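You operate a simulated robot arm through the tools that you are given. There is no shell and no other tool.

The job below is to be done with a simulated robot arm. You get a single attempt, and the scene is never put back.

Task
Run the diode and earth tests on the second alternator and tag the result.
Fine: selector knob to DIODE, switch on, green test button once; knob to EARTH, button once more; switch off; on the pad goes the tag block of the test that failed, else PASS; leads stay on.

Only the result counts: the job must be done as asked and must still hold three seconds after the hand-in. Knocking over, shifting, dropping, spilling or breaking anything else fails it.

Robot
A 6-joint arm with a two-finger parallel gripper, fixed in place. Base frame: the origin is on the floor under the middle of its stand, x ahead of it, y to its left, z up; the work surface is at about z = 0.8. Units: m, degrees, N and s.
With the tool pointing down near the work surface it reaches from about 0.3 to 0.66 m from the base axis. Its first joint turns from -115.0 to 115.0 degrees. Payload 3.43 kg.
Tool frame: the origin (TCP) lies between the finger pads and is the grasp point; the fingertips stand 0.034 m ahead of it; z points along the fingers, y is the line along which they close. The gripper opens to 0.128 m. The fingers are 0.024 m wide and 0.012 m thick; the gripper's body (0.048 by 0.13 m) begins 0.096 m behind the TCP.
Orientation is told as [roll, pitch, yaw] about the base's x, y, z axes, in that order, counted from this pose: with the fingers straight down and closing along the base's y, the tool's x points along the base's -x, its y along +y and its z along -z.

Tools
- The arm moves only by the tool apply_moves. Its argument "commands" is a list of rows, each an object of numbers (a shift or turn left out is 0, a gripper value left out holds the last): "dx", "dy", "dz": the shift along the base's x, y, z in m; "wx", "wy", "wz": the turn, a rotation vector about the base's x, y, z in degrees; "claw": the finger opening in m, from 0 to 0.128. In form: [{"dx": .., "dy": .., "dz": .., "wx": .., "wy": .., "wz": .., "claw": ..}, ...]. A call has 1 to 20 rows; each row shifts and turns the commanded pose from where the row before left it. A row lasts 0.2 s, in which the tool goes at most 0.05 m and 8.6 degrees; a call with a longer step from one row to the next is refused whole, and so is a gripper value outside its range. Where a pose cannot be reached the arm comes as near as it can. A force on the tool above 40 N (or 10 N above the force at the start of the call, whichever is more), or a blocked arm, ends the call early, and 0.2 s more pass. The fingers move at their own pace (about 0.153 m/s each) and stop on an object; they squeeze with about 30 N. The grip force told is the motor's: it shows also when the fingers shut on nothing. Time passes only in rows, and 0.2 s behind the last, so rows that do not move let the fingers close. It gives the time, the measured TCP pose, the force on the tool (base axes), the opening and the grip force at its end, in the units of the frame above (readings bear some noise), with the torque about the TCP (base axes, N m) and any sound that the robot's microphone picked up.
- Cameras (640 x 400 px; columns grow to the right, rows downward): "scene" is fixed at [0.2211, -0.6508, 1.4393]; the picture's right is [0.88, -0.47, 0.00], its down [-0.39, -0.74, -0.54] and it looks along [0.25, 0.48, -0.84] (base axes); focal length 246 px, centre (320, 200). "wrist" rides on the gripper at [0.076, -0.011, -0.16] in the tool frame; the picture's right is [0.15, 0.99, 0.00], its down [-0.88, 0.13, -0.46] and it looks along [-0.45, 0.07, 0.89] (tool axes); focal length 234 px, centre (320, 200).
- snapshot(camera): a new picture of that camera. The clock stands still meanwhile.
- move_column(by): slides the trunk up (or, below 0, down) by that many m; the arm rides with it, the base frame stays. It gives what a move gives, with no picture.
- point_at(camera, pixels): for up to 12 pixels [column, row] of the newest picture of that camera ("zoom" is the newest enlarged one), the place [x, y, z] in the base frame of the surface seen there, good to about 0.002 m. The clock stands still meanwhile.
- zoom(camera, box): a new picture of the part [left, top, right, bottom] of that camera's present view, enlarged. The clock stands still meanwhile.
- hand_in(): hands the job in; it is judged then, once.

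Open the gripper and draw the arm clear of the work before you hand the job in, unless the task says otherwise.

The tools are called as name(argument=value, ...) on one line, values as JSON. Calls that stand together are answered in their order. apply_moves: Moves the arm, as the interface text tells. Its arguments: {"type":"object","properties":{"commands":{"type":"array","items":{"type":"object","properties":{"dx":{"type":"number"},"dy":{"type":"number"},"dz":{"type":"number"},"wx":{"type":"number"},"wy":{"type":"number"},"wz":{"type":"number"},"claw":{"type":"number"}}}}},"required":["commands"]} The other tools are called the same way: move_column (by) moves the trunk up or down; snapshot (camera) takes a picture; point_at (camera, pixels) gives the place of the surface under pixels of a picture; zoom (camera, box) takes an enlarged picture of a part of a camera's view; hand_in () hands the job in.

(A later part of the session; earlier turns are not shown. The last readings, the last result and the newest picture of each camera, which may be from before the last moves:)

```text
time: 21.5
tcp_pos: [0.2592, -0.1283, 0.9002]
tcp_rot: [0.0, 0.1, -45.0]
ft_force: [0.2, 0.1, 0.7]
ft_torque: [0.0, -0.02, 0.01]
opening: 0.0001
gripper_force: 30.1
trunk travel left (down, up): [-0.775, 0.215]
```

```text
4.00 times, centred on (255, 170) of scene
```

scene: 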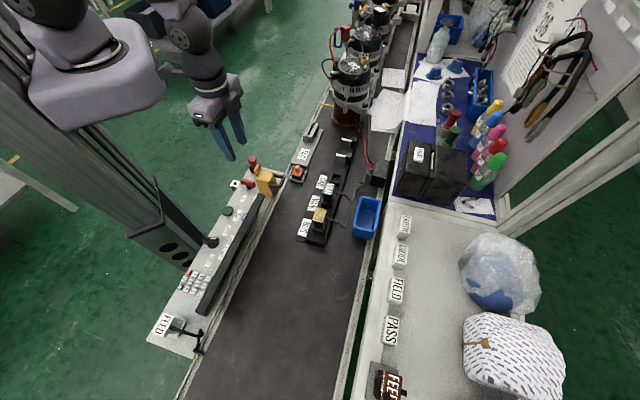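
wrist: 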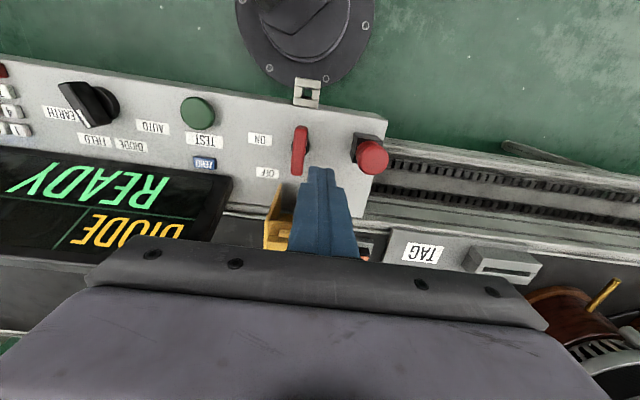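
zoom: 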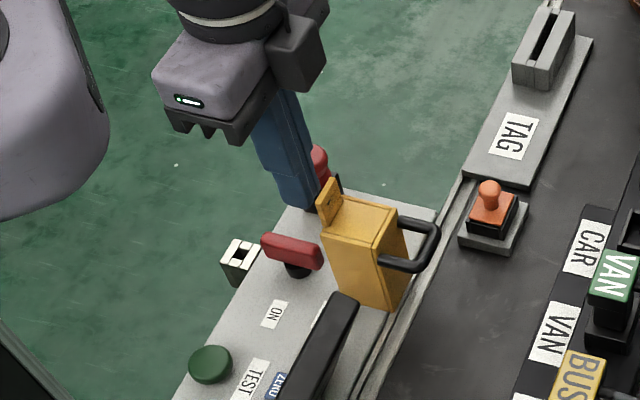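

The closed fingers stand about 0.021 m beside the handle on the e-stop side. I lower to z≈0.856 (tips ≈0.822) and push the bar's outer end in an arc toward ON.

apply_moves(commands=[{"dz": -0.022}, {"dz": -0.022}, {}])

zoom(camera="scene", box=[200, 120, 310, 220])

zoom(camera="wrist", box=[240, 80, 400, 260])

```text
time: 22.3
tcp_pos: [0.2595, -0.1292, 0.8565]
tcp_rot: [0.0, 0.3, -44.9]
ft_force: [0.3, 0.1, 0.1]
ft_torque: [0.01, -0.01, 0.0]
opening: 0.0
gripper_force: 30.4
trunk travel left (down, up): [-0.775, 0.215]
```

```text
4.00 times, centred on (255, 170) of scene
```

zoom: 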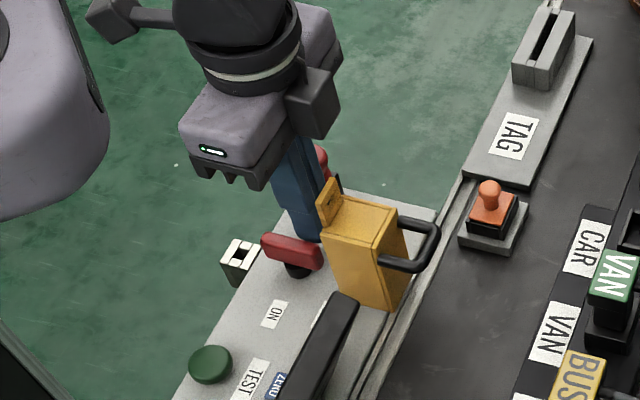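

```text
2.22 times, centred on (320, 170) of wrist
```

zoom: 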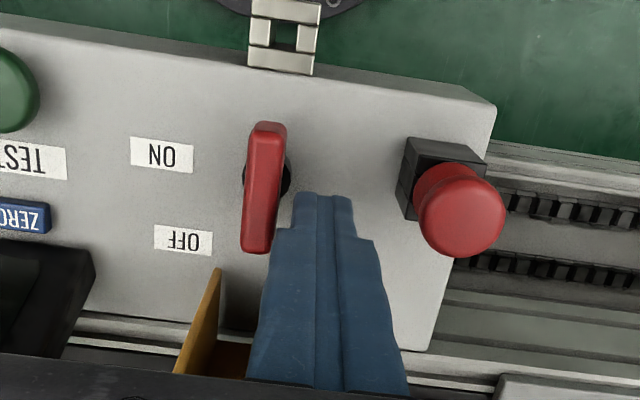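

The fingertips stand clear right of the bar (zoom px 290-355 vs bar edge 285). I push along the first half of the arc (to about 45°) and check the force and the picture.

apply_moves(commands=[{"dx": 0.0018, "dy": -0.0037}, {"dx": -0.0011, "dy": -0.0018}, {"dx": 0.0018, "dy": -0.0045}, {"dx": 0.0001, "dy": -0.006}, {"dx": -0.0026, "dy": -0.0063}, {}])

zoom(camera="scene", box=[200, 120, 310, 220])

zoom(camera="wrist", box=[240, 80, 400, 260])

```text
time: 23.7
tcp_pos: [0.2622, -0.1508, 0.8567]
tcp_rot: [0.0, 0.1, -44.9]
ft_force: [1.2, 0.1, 0.3]
ft_torque: [0.01, -0.01, -0.02]
opening: 0.0001
gripper_force: 30.0
trunk travel left (down, up): [-0.775, 0.215]
```

```text
4.00 times, centred on (255, 170) of scene
```

zoom: 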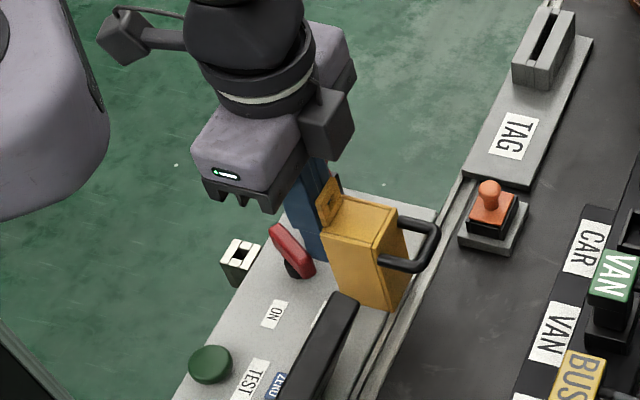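

```text
2.22 times, centred on (320, 170) of wrist
```

zoom: 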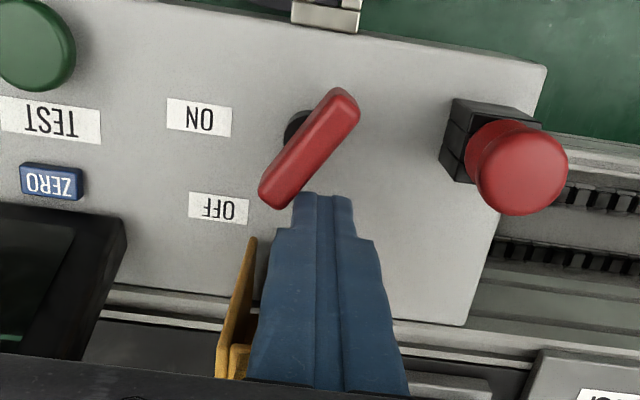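

The handle turns the right way toward ON (now about 40°), with almost no force. I continue along the second half of the arc to 90°.

apply_moves(commands=[{"dx": -0.0047, "dy": -0.0025}, {"dx": -0.0038, "dy": -0.003}, {"dx": -0.0073, "dy": -0.003}, {"dx": -0.0054, "dy": -0.0001}, {"dx": -0.0035, "dy": 0.0007}, {}])

zoom(camera="scene", box=[200, 120, 310, 220])

zoom(camera="wrist", box=[240, 80, 400, 260])

```text
time: 25.1
tcp_pos: [0.24, -0.1613, 0.8566]
tcp_rot: [0.0, 0.0, -45.0]
ft_force: [14.0, -8.2, -0.1]
ft_torque: [-0.14, -0.28, -0.11]
opening: 0.0
gripper_force: 30.0
trunk travel left (down, up): [-0.775, 0.215]
```

```text
4.00 times, centred on (255, 170) of scene
```

zoom: 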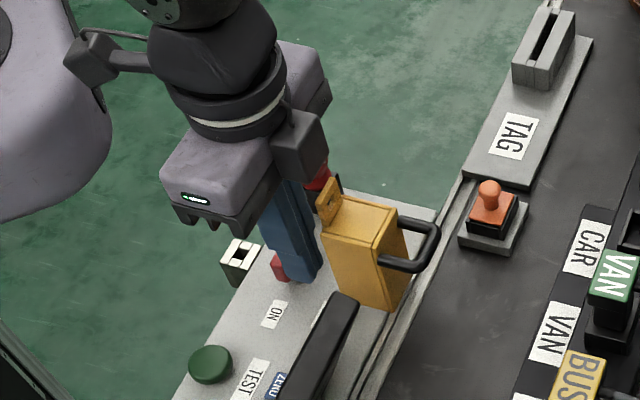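

```text
2.22 times, centred on (320, 170) of wrist
```

zoom: 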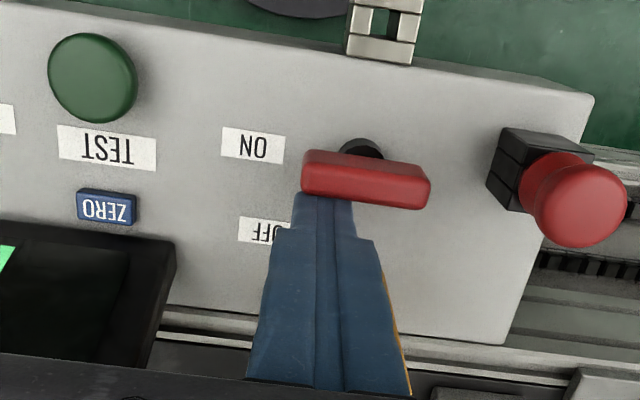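

The handle now lies along the panel toward ON, and the force of about 16 N shows it at its stop. I back off 4 mm outward, rise straight up, and look at the panel.

apply_moves(commands=[{"dx": 0.003, "dy": -0.003}, {"dz": 0.03}, {"dz": 0.04}, {"dz": 0.04}, {"dz": 0.04}, {}])

snapshot(camera="wrist")

zoom(camera="wrist", box=[0, 50, 420, 260])

snapshot(camera="scene")

```text
time: 26.5
tcp_pos: [0.2412, -0.1628, 1.0065]
tcp_rot: [0.1, 0.2, -45.1]
ft_force: [0.2, 0.3, -0.5]
ft_torque: [-0.02, 0.0, -0.02]
opening: 0.0001
gripper_force: 29.7
trunk travel left (down, up): [-0.775, 0.215]
```

```text
taken
```

wrist: 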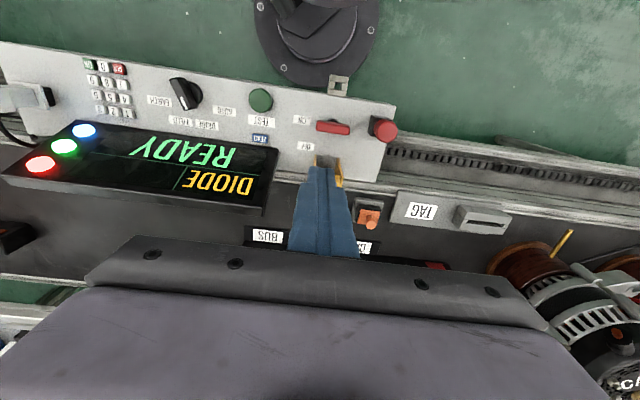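

```text
1.52 times, centred on (210, 155) of wrist
```

zoom: 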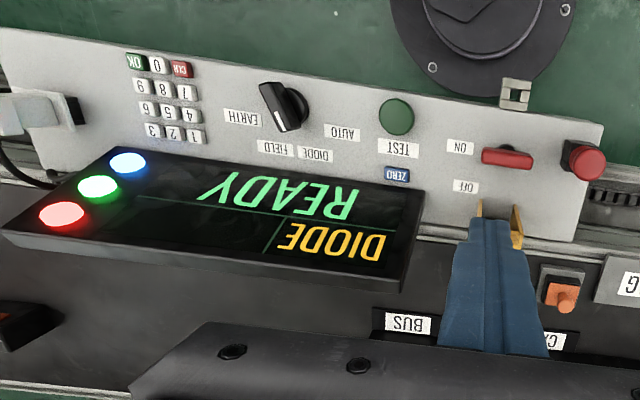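

```text
taken
```

scene: 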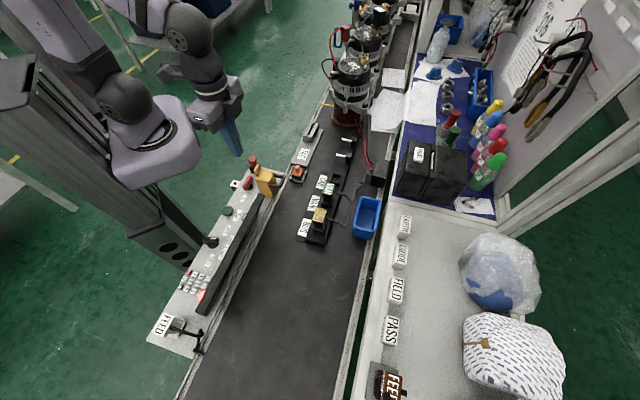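

A red lamp has lit beside the display, so the switch is on with DIODE READY. Now I tilt the tool 15° (tips toward the base) and move over the green button at about (0.1495,-0.197,0.817).

apply_moves(commands=[{"wx": 3.54, "wy": 3.54, "dz": 0.01}, {"wx": 3.54, "wy": 3.54, "dz": 0.01}, {"wx": 3.54, "wy": 3.54}, {"dx": -0.0178, "dy": -0.0074}, {"dx": -0.0178, "dy": -0.0074}, {"dx": -0.0178, "dy": -0.0074}, {"dx": -0.0178, "dy": -0.0074}, {"dx": -0.018, "dy": -0.0073}, {"dz": -0.035}, {"dz": -0.035}, {}])

snapshot(camera="wrist")

snapshot(camera="scene")

```text
time: 28.9
tcp_pos: [0.1493, -0.1974, 0.9573]
tcp_rot: [0.1, 15.2, -44.8]
ft_force: [-0.1, -0.8, 1.4]
ft_torque: [0.03, -0.02, 0.01]
opening: 0.0002
gripper_force: 29.9
trunk travel left (down, up): [-0.775, 0.215]
```

```text
taken
```

wrist: 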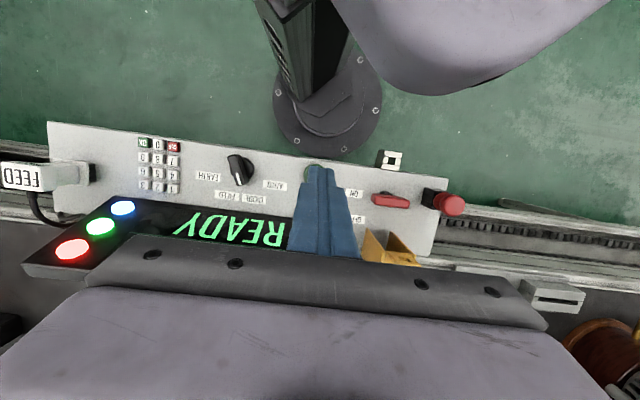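

```text
taken
```

scene: 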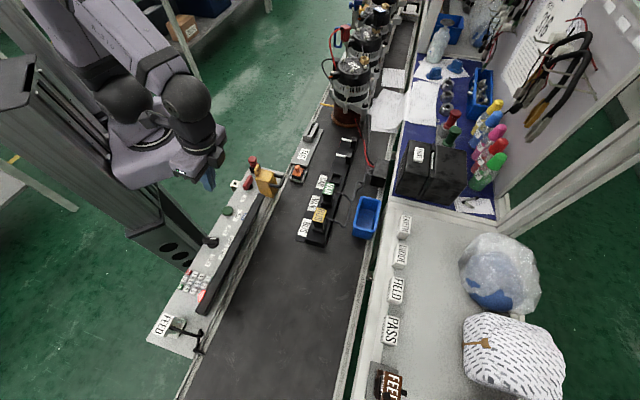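

The tilted pose over the button is reached (0.149,-0.197,0.957). I lower to just above the button (lowest tip edge ≈0.824 against the button's top 0.817).

apply_moves(commands=[{"dz": -0.033}, {"dz": -0.033}, {"dz": -0.03}, {}])

zoom(camera="scene", box=[180, 150, 280, 250])

zoom(camera="wrist", box=[240, 80, 400, 260])

```text
time: 29.9
tcp_pos: [0.1511, -0.198, 0.8619]
tcp_rot: [0.0, 15.2, -44.8]
ft_force: [0.1, -0.1, 0.4]
ft_torque: [0.0, 0.02, -0.01]
opening: 0.0
gripper_force: 30.1
trunk travel left (down, up): [-0.775, 0.215]
```

```text
4.00 times, centred on (230, 200) of scene
```

zoom: 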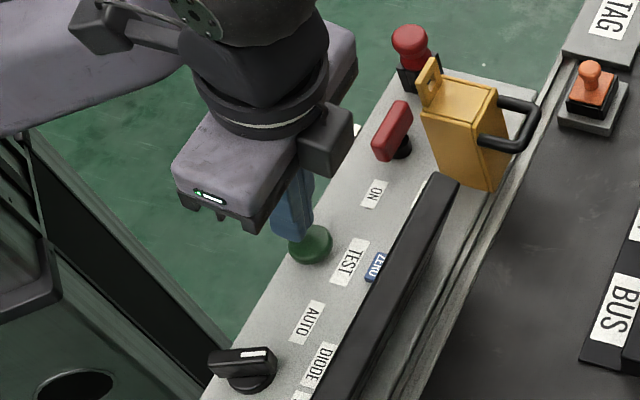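

```text
2.22 times, centred on (320, 170) of wrist
```

zoom: 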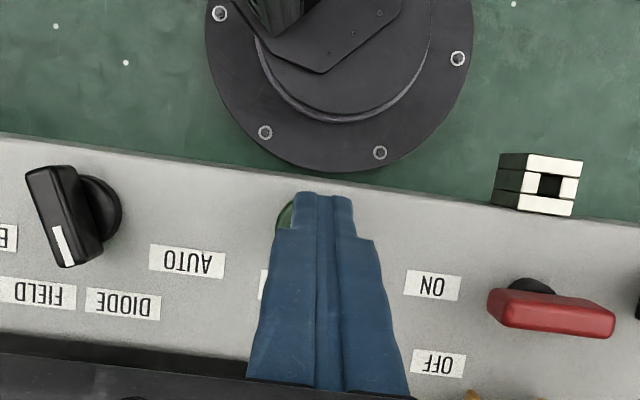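

The tip is right above the button. I shift 2-3 mm along the panel and press down slowly.

apply_moves(commands=[{"dx": -0.002, "dy": -0.002, "dz": -0.006}, {"dz": -0.003}, {"dz": -0.003}, {"dz": -0.002}])

snapshot(camera="wrist")

```text
time: 30.9
tcp_pos: [0.1485, -0.2004, 0.8457]
tcp_rot: [0.0, 15.0, -44.9]
ft_force: [0.1, -1.1, 4.7]
ft_torque: [-0.04, -0.04, 0.01]
opening: 0.0
gripper_force: 30.0
trunk travel left (down, up): [-0.775, 0.215]
heard: click
```

```text
taken
```

wrist: 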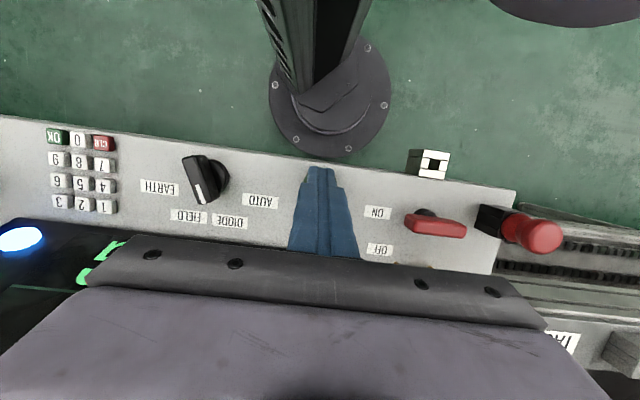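

A click was heard and the force is 4.7 N, so the button was pressed. I raise the tool straight up to release it and read the display.

apply_moves(commands=[{"dz": 0.02}, {"dz": 0.035}, {"dz": 0.035}, {"dz": 0.035}, {"dz": 0.035}, {}])

snapshot(camera="wrist")

```text
time: 32.3
tcp_pos: [0.1473, -0.1972, 1.0064]
tcp_rot: [0.0, 15.2, -45.0]
ft_force: [0.3, 0.0, -0.4]
ft_torque: [0.01, 0.01, -0.02]
opening: 0.0002
gripper_force: 29.5
trunk travel left (down, up): [-0.775, 0.215]
```

```text
taken
```

wrist: 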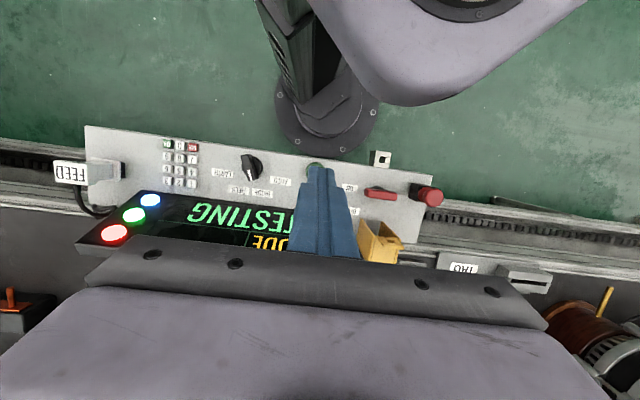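

The display shows TESTING. I let time pass while undoing the tilt and moving outward so that the display comes fully into view.

apply_moves(commands=[{"wx": -3.54, "wy": -3.54, "dx": 0.01, "dy": -0.02, "dz": 0.03}, {"wx": -3.54, "wy": -3.54, "dx": 0.01, "dy": -0.02, "dz": 0.03}, {"wx": -3.54, "wy": -3.54, "dx": 0.01, "dy": -0.02, "dz": 0.03}, {"dx": 0.0, "dy": -0.02}, {}, {}, {}, {}])

snapshot(camera="wrist")

```text
time: 34.1
tcp_pos: [0.178, -0.2787, 1.0965]
tcp_rot: [0.0, 0.2, -45.0]
ft_force: [-0.9, 1.1, 0.7]
ft_torque: [-0.01, 0.0, -0.01]
opening: 0.0002
gripper_force: 30.0
trunk travel left (down, up): [-0.775, 0.215]
```

```text
taken
```

wrist: 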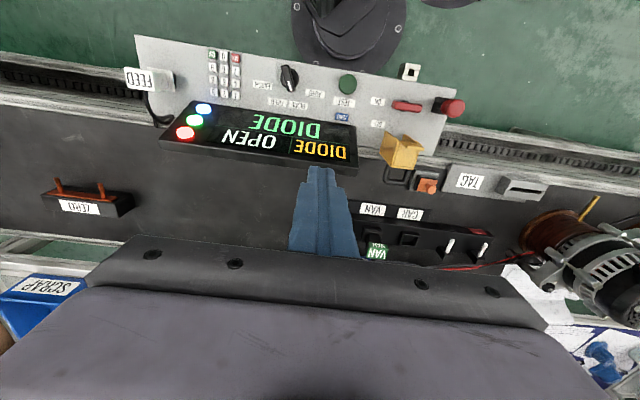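

zoom(camera="wrist", box=[150, 90, 370, 190])

```text
2.91 times, centred on (260, 140) of wrist
```

zoom: 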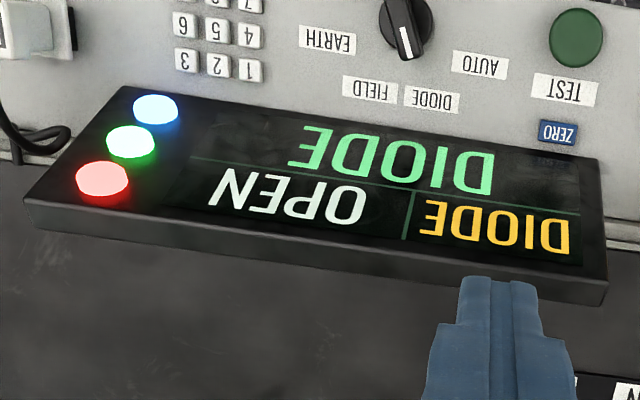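

The display reads DIODE: "DIODE OPEN", so the diode test result is in. Next I go over the knob again with open fingers at yaw -22.5 to turn it to EARTH.

apply_moves(commands=[{"dx": -0.0158, "dy": 0.0009, "wz": 3.75, "claw": 0.05}, {"dx": -0.0158, "dy": 0.0009, "wz": 3.75}, {"dx": -0.0158, "dy": 0.0009, "wz": 3.75}, {"dx": -0.0158, "dy": 0.0009, "wz": 3.75}, {"dx": -0.0158, "dy": 0.0009, "wz": 3.75}, {"dx": -0.0158, "dy": 0.0008, "wz": 3.75}, {"dz": -0.035}, {"dz": -0.035}, {"dz": -0.035}, {"dz": -0.035}, {"dz": -0.035}, {"dz": -0.015}, {}])

zoom(camera="wrist", box=[288, 125, 352, 190])

point_at(camera="zoom", pixels=[[310, 130], [310, 170], [310, 210], [310, 250], [320, 170], [290, 170], [250, 170], [380, 170]])

```text
time: 36.9
tcp_pos: [0.0817, -0.2744, 0.9056]
tcp_rot: [0.0, 0.2, -22.4]
ft_force: [-0.2, -0.4, -1.0]
ft_torque: [0.01, -0.02, -0.02]
opening: 0.0498
gripper_force: 0.0
trunk travel left (down, up): [-0.775, 0.215]
```

```text
6.15 times, centred on (320, 158) of wrist
```

zoom: 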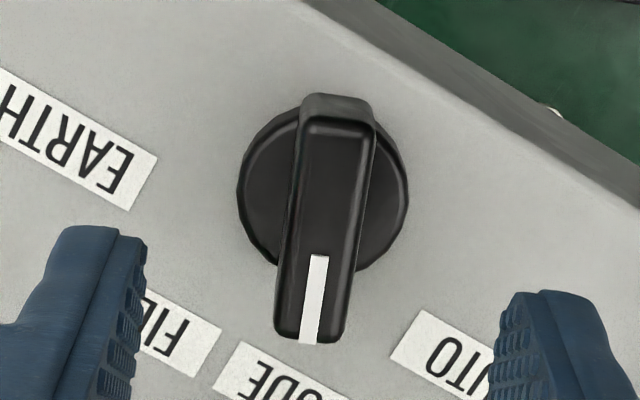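

```text
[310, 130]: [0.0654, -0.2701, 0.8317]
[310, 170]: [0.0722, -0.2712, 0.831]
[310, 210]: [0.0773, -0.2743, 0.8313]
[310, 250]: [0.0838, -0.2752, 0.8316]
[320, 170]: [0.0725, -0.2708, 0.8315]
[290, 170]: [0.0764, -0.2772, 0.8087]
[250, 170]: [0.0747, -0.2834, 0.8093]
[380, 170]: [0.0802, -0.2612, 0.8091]
```

The bar (zoom centre about (322,230) → (0.081,-0.274)) lies between the fingers. I lower to z≈0.85, close on it, and then turn it -90° to EARTH.

apply_moves(commands=[{"dz": -0.02, "dy": 0.0005}, {"dz": -0.02, "dy": 0.0005}, {"dz": -0.0155}, {}, {"claw": 0.02}, {"claw": 0.0}, {"claw": 0.0}, {"claw": 0.0}])

```text
time: 38.7
tcp_pos: [0.0814, -0.273, 0.8489]
tcp_rot: [0.1, 0.2, -22.5]
ft_force: [-1.7, -2.1, -7.2]
ft_torque: [-0.25, -0.22, 0.03]
opening: 0.0128
gripper_force: 45.5
trunk travel left (down, up): [-0.775, 0.215]
```

The bar is held (opening 0.0128). I turn by -90° in small steps.

apply_moves(commands=[{"wz": -6.5}, {"wz": -6.5}, {"wz": -6.5}, {"wz": -6.5}, {"wz": -6.5}, {"wz": -6.5}, {"wz": -6.0}, {"wz": -6.5}, {"wz": -6.5}, {"wz": -6.5}, {"wz": -6.5}, {"wz": -6.5}, {"wz": -6.5}, {"wz": -6.0}, {}])

snapshot(camera="wrist")

```text
time: 41.9
tcp_pos: [0.0817, -0.2714, 0.8502]
tcp_rot: [-0.1, 0.3, -112.7]
ft_force: [-10.1, 2.2, -29.0]
ft_torque: [0.68, -0.09, 0.02]
opening: 0.0128
gripper_force: 45.2
trunk travel left (down, up): [-0.775, 0.215]
```

```text
taken
```

wrist: 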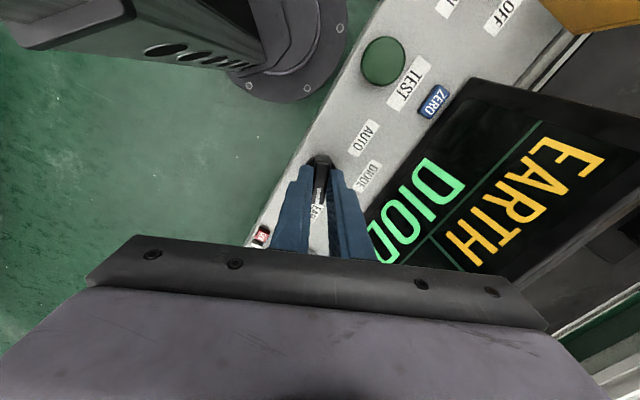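

The display's mode field now shows EARTH. I release the knob and rise.

apply_moves(commands=[{"claw": 0.05}, {"claw": 0.05}, {"claw": 0.05}, {"dz": 0.03}, {"dz": 0.04}, {"dz": 0.04}, {"dz": 0.04, "claw": 0.0}, {"dz": 0.02}, {}])

snapshot(camera="wrist")

```text
time: 43.9
tcp_pos: [0.0832, -0.2738, 1.0213]
tcp_rot: [0.0, 0.2, -112.6]
ft_force: [1.1, 0.5, 0.8]
ft_torque: [0.0, -0.06, 0.02]
opening: 0.0
gripper_force: 30.4
trunk travel left (down, up): [-0.775, 0.215]
```

```text
taken
```

wrist: 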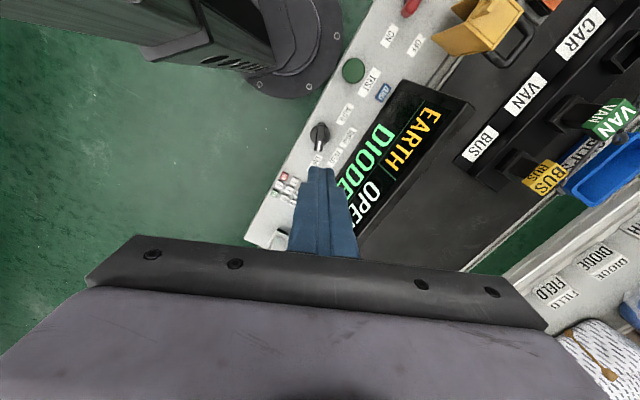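

Knob is at EARTH. I turn back to yaw -45, tilt 15° again and move over the green button.

apply_moves(commands=[{"dx": 0.0085, "dy": 0.003, "wz": 7.51}, {"dx": 0.0085, "dy": 0.003, "wz": 7.51}, {"dx": 0.0085, "dy": 0.003, "wz": 7.51}, {"dx": 0.0085, "dy": 0.003, "wz": 7.51}, {"dx": 0.0085, "dy": 0.003, "wz": 7.51}, {"dx": 0.0085, "dy": 0.003, "wz": 7.51}, {"dx": 0.0085, "dy": 0.003, "wz": 7.51}, {"dx": 0.0085, "dy": 0.003, "wz": 7.51}, {"dx": 0.0085, "dy": 0.003, "wz": 7.52}, {"wx": 3.54, "wy": 3.54}, {"wx": 3.54, "wy": 3.54}, {"wx": 3.54, "wy": 3.54}, {"dx": -0.0036, "dy": 0.0162}, {"dx": -0.0036, "dy": 0.0162}, {"dx": -0.0036, "dy": 0.0162}, {"dz": -0.03}, {"dz": -0.03}, {}])

snapshot(camera="wrist")

```text
time: 47.7
tcp_pos: [0.1491, -0.1976, 0.9599]
tcp_rot: [0.0, 15.2, -44.9]
ft_force: [0.3, -0.5, 0.4]
ft_torque: [-0.01, -0.03, -0.01]
opening: 0.0
gripper_force: 30.5
trunk travel left (down, up): [-0.775, 0.215]
```

```text
taken
```

wrist: 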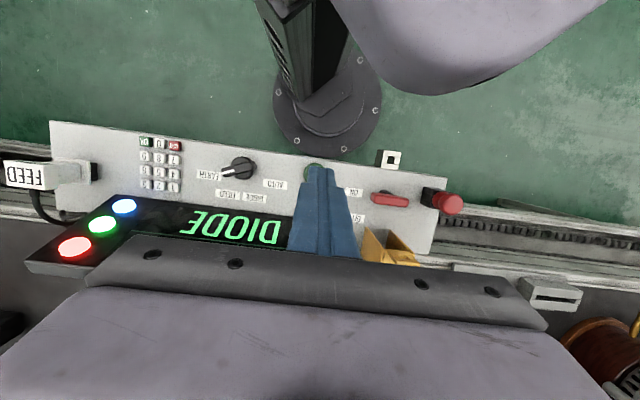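

The same hover pose as before is reached. I lower to just above the button, then press slowly to the same depth as before.

apply_moves(commands=[{"dz": -0.033, "dx": -0.001, "dy": -0.001}, {"dz": -0.033}, {"dz": -0.03}, {"dx": -0.0005, "dy": -0.0005, "dz": -0.007}, {"dz": -0.004}, {"dz": -0.003}, {"dz": -0.002}])

```text
time: 49.3
tcp_pos: [0.1478, -0.1986, 0.8491]
tcp_rot: [0.0, 15.2, -44.8]
ft_force: [0.3, 0.4, 1.5]
ft_torque: [-0.01, -0.01, 0.0]
opening: 0.0
gripper_force: 30.2
trunk travel left (down, up): [-0.775, 0.215]
heard: click
```

A click was heard again. I rise to release and check the display.

apply_moves(commands=[{"dz": 0.02}, {"dz": 0.035}, {"dz": 0.035}, {"dz": 0.035}, {"dz": 0.035}])

snapshot(camera="wrist")

```text
time: 50.5
tcp_pos: [0.1478, -0.1986, 1.0094]
tcp_rot: [-0.1, 15.2, -44.9]
ft_force: [-0.3, 0.2, -0.4]
ft_torque: [0.0, 0.01, 0.0]
opening: 0.0003
gripper_force: 30.3
trunk travel left (down, up): [-0.775, 0.215]
```

```text
taken
```

wrist: 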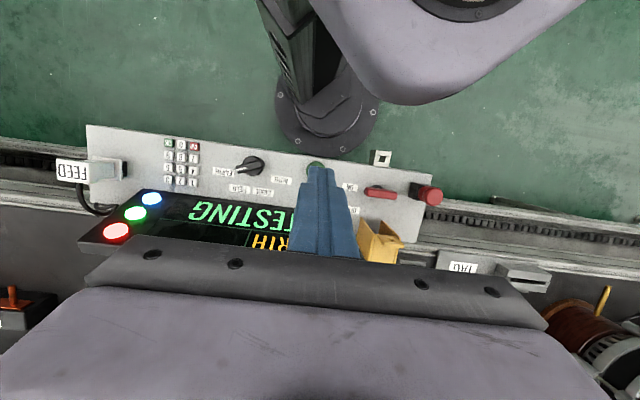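

TESTING is shown with mode EARTH. I undo the tilt, move outward and wait for the result.

apply_moves(commands=[{"wx": -3.54, "wy": -3.54, "dx": 0.01, "dy": -0.02, "dz": 0.03}, {"wx": -3.54, "wy": -3.54, "dx": 0.01, "dy": -0.02, "dz": 0.03}, {"wx": -3.54, "wy": -3.54, "dx": 0.01, "dy": -0.02, "dz": 0.03}, {"dx": 0.0, "dy": -0.02}, {}, {}, {}, {}])

zoom(camera="wrist", box=[130, 30, 470, 230])

```text
time: 52.3
tcp_pos: [0.1764, -0.2793, 1.0969]
tcp_rot: [0.1, 0.1, -45.0]
ft_force: [0.0, -0.3, 0.1]
ft_torque: [0.06, 0.02, 0.02]
opening: 0.0
gripper_force: 30.0
trunk travel left (down, up): [-0.775, 0.215]
```

```text
1.88 times, centred on (300, 130) of wrist
```

zoom: 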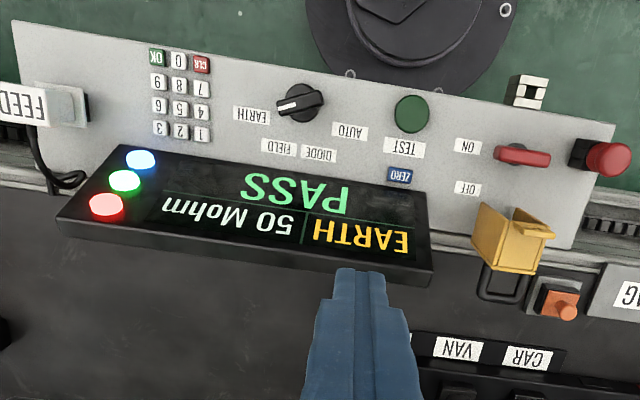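

The display reads EARTH: PASS 50 Mohm, while the diode test gave DIODE OPEN, so DIODE failed and its tag is wanted. Next the switch must go off; I measure the handle and the white block at the panel edge from here first.

snapshot(camera="wrist")

zoom(camera="wrist", box=[370, 50, 480, 200])

point_at(camera="wrist", pixels=[[396, 104], [407, 105], [420, 107], [411, 66], [404, 65], [418, 72], [407, 79], [402, 142], [388, 140], [416, 148], [400, 165], [414, 161]])

```text
taken
```

wrist: 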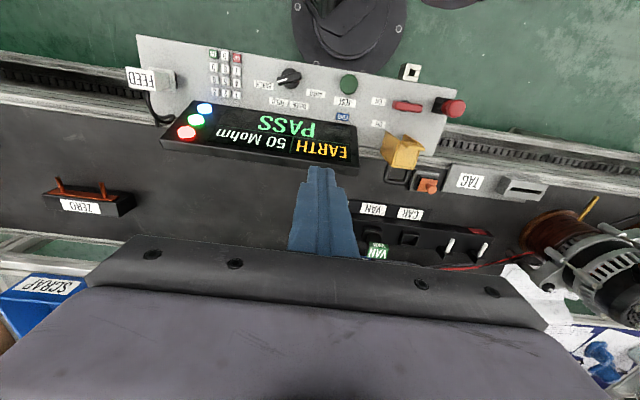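

```text
2.67 times, centred on (425, 125) of wrist
```

zoom: 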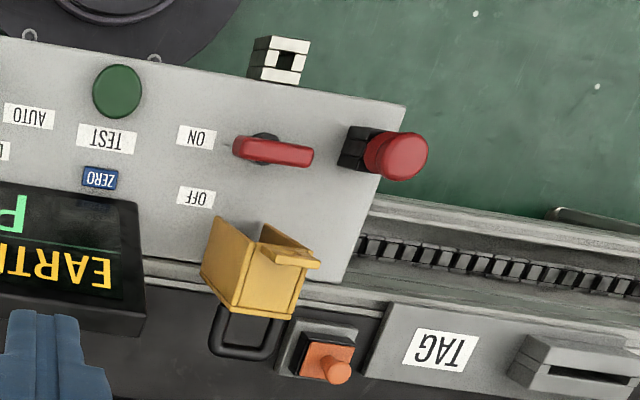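

```text
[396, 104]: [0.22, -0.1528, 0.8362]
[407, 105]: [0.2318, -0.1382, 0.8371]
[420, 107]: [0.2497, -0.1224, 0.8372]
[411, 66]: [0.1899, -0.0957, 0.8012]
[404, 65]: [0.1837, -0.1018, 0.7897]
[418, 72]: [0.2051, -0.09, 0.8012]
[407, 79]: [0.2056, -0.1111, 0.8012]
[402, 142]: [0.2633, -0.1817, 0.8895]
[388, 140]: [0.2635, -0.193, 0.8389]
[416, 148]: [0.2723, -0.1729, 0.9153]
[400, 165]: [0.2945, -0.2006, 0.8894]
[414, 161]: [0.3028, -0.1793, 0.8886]
```

The white block is flush with the panel (z 0.801) and out of the way; the handle now lies from (0.220,-0.153) to (0.250,-0.122). I will push its left end from the inner side outward with tilted closed fingers; first I move to the start place above.

apply_moves(commands=[{"dx": 0.0172, "dy": 0.0286, "dz": -0.012}, {"dx": 0.0172, "dy": 0.0286, "dz": -0.012}, {"dx": 0.0172, "dy": 0.0286, "dz": -0.012}, {"dx": 0.017, "dy": 0.0285, "dz": -0.012}, {"wx": 3.54, "wy": 3.54}, {"wx": 3.54, "wy": 3.54}, {"wx": 3.54, "wy": 3.54}, {"dx": -0.0175, "dy": 0.0161, "dz": -0.02}, {"dx": -0.0175, "dy": 0.0161, "dz": -0.02}, {"dz": -0.03}, {"dz": -0.03}, {}])

snapshot(camera="wrist")

zoom(camera="scene", box=[200, 120, 310, 220])

```text
time: 54.9
tcp_pos: [0.2122, -0.1315, 0.9505]
tcp_rot: [0.0, 15.2, -45.0]
ft_force: [0.3, 0.7, -1.2]
ft_torque: [-0.04, 0.02, 0.01]
opening: 0.0001
gripper_force: 30.1
trunk travel left (down, up): [-0.775, 0.215]
```

```text
taken
```

wrist: 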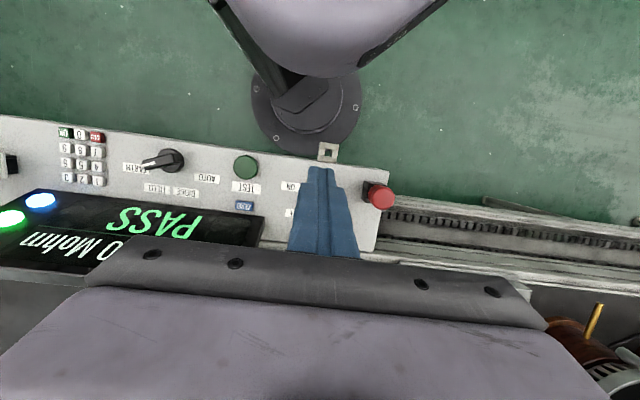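

```text
4.00 times, centred on (255, 170) of scene
```

zoom: 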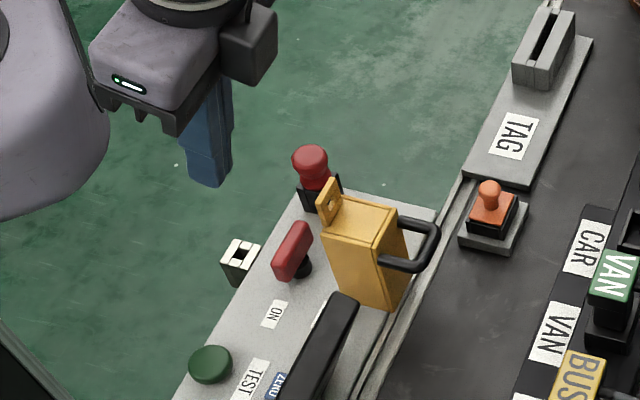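

The tool is in place above the inner side of the handle's left end. I nudge 2-3 mm and lower until the tips are at about z=0.822.

apply_moves(commands=[{"dx": -0.0031, "dy": -0.0003, "dz": -0.02}, {"dz": -0.03}, {"dz": -0.025}, {"dz": -0.0195}, {}])

zoom(camera="wrist", box=[240, 80, 400, 260])

zoom(camera="scene", box=[200, 120, 310, 220])

```text
time: 56.1
tcp_pos: [0.2089, -0.1318, 0.856]
tcp_rot: [-0.1, 15.1, -44.8]
ft_force: [0.0, -0.4, 0.6]
ft_torque: [-0.04, 0.01, -0.01]
opening: 0.0
gripper_force: 30.6
trunk travel left (down, up): [-0.775, 0.215]
```

```text
2.22 times, centred on (320, 170) of wrist
```

zoom: 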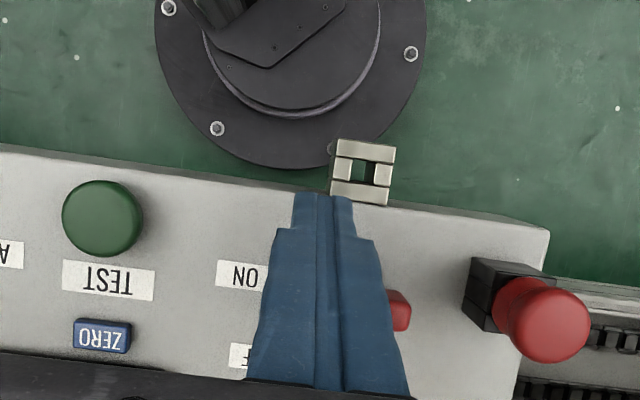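

```text
4.00 times, centred on (255, 170) of scene
```

zoom: 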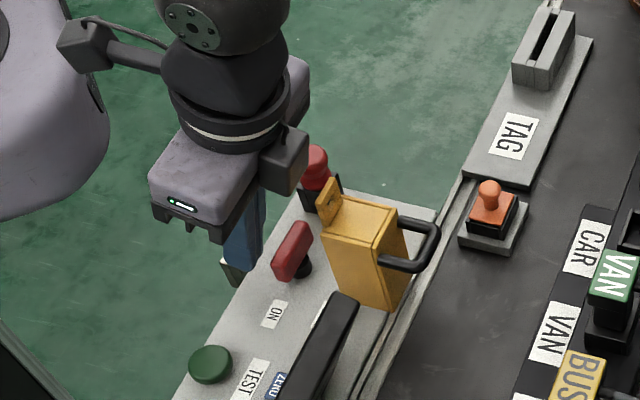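

The tips stand inside of the handle's left end with no contact. I push along the first half of the arc.

apply_moves(commands=[{"dx": 0.0047, "dy": -0.0045}, {"dx": 0.0018, "dy": -0.0032}, {"dx": -0.0016, "dy": -0.004}, {"dx": -0.0001, "dy": -0.006}, {"dx": 0.0025, "dy": -0.0064}, {}])

zoom(camera="wrist", box=[240, 80, 400, 260])

zoom(camera="scene", box=[200, 120, 310, 220])

```text
time: 57.5
tcp_pos: [0.2141, -0.1563, 0.8542]
tcp_rot: [-0.1, 15.2, -44.8]
ft_force: [-3.2, 2.8, 0.7]
ft_torque: [0.04, 0.04, 0.04]
opening: 0.0
gripper_force: 30.1
trunk travel left (down, up): [-0.775, 0.215]
```

```text
2.22 times, centred on (320, 170) of wrist
```

zoom: 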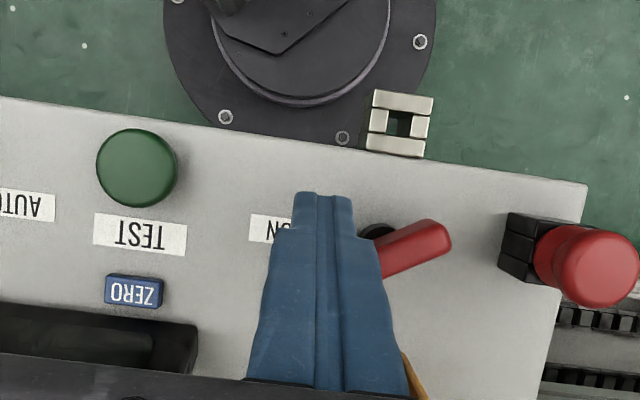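

```text
4.00 times, centred on (255, 170) of scene
```

zoom: 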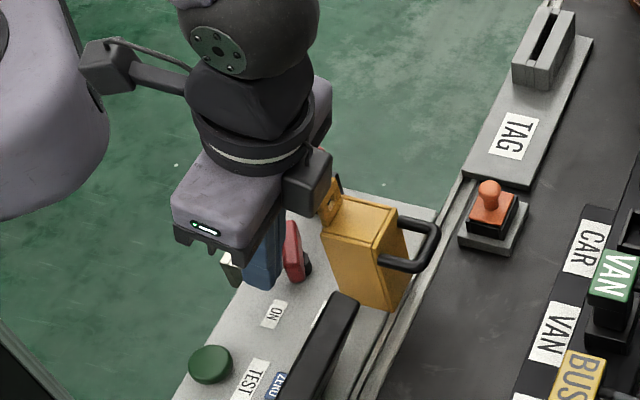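

The handle turns back (about 35° so far) with low force. I go on with the second half, easing the tilt so that the fingers keep clear of the yellow bracket.

apply_moves(commands=[{"dx": 0.0035, "dy": -0.0028, "wx": -1.06, "wy": -1.06}, {"dx": 0.0035, "dy": -0.0019, "wx": -1.06, "wy": -1.06}, {"dx": 0.0063, "dy": -0.0018, "wx": -2.12, "wy": -2.12}, {"dx": 0.0046, "dy": 0.0004, "wx": -1.06, "wy": -1.06}, {"dx": 0.0032, "dy": 0.0018, "wx": -1.06, "wy": -1.06}, {}])

zoom(camera="wrist", box=[240, 80, 400, 260])

zoom(camera="scene", box=[200, 120, 310, 220])

```text
time: 58.9
tcp_pos: [0.2352, -0.162, 0.856]
tcp_rot: [0.0, 6.2, -44.8]
ft_force: [-1.8, 0.5, -0.6]
ft_torque: [0.0, 0.04, 0.01]
opening: 0.0
gripper_force: 29.9
trunk travel left (down, up): [-0.775, 0.215]
```

```text
2.22 times, centred on (320, 170) of wrist
```

zoom: 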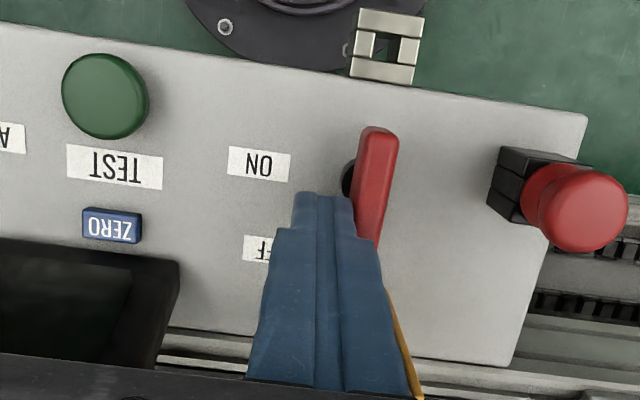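

```text
4.00 times, centred on (255, 170) of scene
```

zoom: 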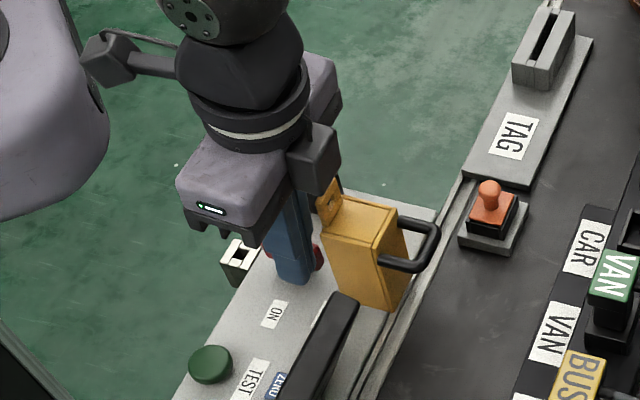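

The handle is nearly back in line with its OFF position. I push a few more millimetres along the panel to bring it to its stop, watching the force.

apply_moves(commands=[{"dx": 0.001, "dy": 0.001}, {"dx": 0.001, "dy": 0.001}, {"dx": 0.0007, "dy": 0.0007}, {}])

zoom(camera="wrist", box=[240, 80, 400, 260])

```text
time: 59.9
tcp_pos: [0.2377, -0.1606, 0.8561]
tcp_rot: [0.1, 6.2, -44.7]
ft_force: [-20.6, -22.7, -2.6]
ft_torque: [-0.65, 0.57, 0.12]
opening: 0.0
gripper_force: 29.8
trunk travel left (down, up): [-0.775, 0.215]
```

```text
2.22 times, centred on (320, 170) of wrist
```

zoom: 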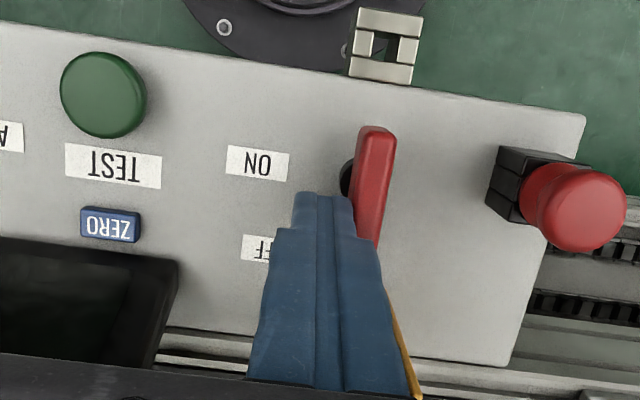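

The force of about 30 N shows the handle is at the OFF stop. I back off along the panel, rise, and look at the lamps and the display.

apply_moves(commands=[{"dx": -0.0028, "dy": -0.0028}, {"dx": -0.0035, "dy": -0.0035}, {"dz": 0.03}, {"dz": 0.04}, {"dz": 0.04}, {"dz": 0.04, "wx": -2.12, "wy": -2.12}, {"wx": -2.12, "wy": -2.12, "dz": 0.02, "dx": 0.01, "dy": -0.02}, {}])

snapshot(camera="wrist")

zoom(camera="wrist", box=[80, 30, 420, 230])

snapshot(camera="scene")

```text
time: 61.7
tcp_pos: [0.2428, -0.1868, 1.0249]
tcp_rot: [0.0, 0.1, -44.7]
ft_force: [-0.4, 0.1, -0.1]
ft_torque: [-0.02, -0.03, 0.01]
opening: 0.0001
gripper_force: 30.1
trunk travel left (down, up): [-0.775, 0.215]
```

```text
taken
```

wrist: 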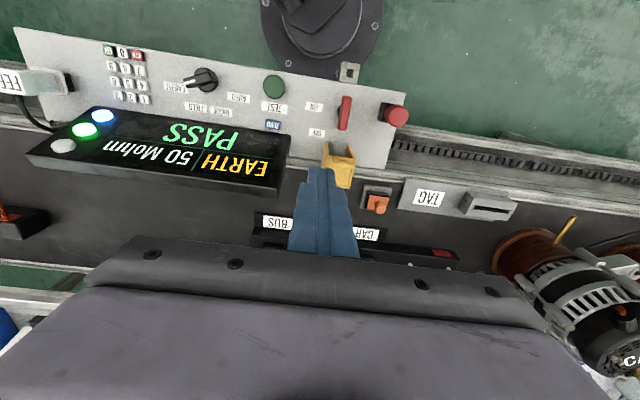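

```text
1.88 times, centred on (250, 130) of wrist
```

zoom: 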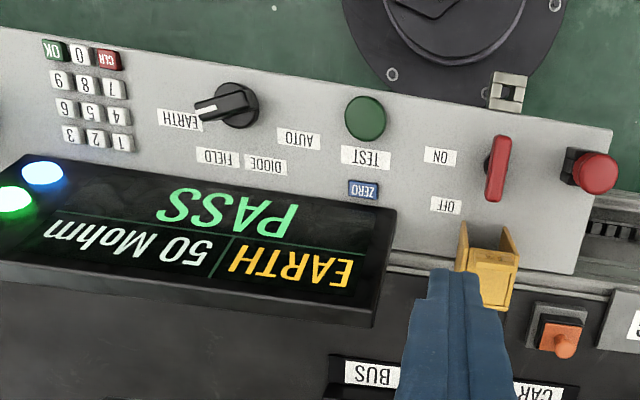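

```text
taken
```

scene: 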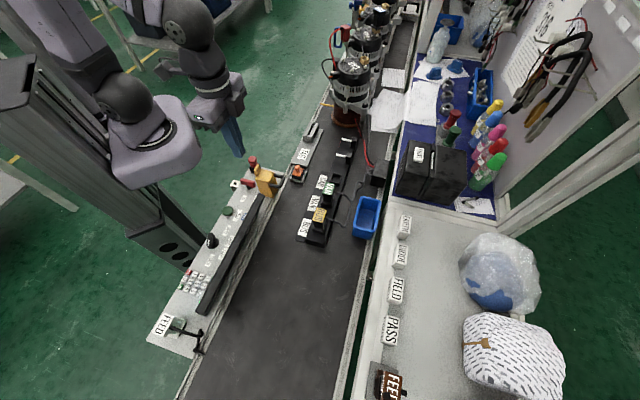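

The red lamp is out, so the switch is off, and the handle is in its OFF place. Now I look at the tag blocks and the TAG pad in detail.

zoom(camera="scene", box=[370, 205, 440, 305])

zoom(camera="scene", box=[275, 110, 345, 190])

zoom(camera="wrist", box=[350, 160, 540, 250])

point_at(camera="zoom", pixels=[[165, 135], [170, 75], [330, 90], [380, 190], [540, 105], [160, 180], [330, 200], [210, 110], [320, 120], [190, 160], [300, 185], [260, 130]])

point_at(camera="scene", pixels=[[394, 246], [405, 245], [393, 265], [405, 266], [400, 255], [396, 270], [392, 262], [415, 255], [385, 255], [400, 275], [398, 240], [410, 235]])

```text
4.00 times, centred on (405, 255) of scene
```

zoom: 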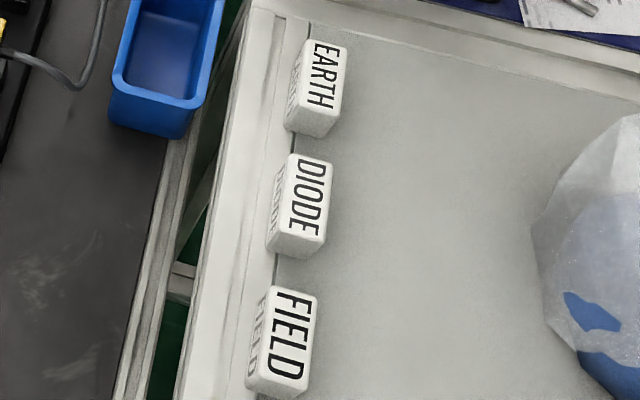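

```text
5.00 times, centred on (310, 150) of scene
```

zoom: 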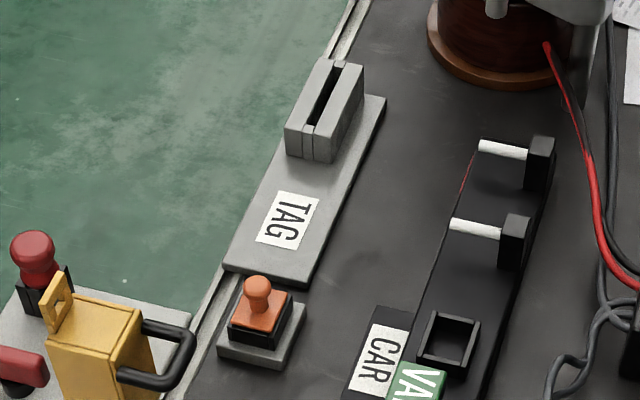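

```text
3.37 times, centred on (445, 205) of wrist
```

zoom: 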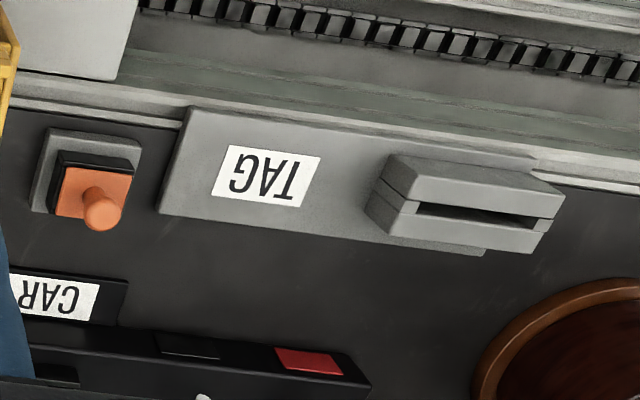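

```text
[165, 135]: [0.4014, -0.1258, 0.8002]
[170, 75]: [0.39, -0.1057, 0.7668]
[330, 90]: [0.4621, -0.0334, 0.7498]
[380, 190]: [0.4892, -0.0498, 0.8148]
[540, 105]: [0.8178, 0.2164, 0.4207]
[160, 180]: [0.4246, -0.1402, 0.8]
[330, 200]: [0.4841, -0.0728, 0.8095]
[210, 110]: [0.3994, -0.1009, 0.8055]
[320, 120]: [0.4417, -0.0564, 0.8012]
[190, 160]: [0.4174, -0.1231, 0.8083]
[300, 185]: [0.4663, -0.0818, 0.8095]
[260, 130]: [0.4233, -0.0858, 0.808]
```

```text
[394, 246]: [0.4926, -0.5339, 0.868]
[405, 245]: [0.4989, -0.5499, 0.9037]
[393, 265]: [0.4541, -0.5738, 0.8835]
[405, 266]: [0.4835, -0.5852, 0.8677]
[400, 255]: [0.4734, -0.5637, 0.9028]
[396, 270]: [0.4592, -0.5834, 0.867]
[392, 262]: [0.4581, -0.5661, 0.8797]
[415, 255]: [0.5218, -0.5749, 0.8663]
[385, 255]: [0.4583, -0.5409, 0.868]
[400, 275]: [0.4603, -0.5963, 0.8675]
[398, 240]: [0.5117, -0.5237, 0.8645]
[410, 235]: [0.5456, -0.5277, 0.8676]
```

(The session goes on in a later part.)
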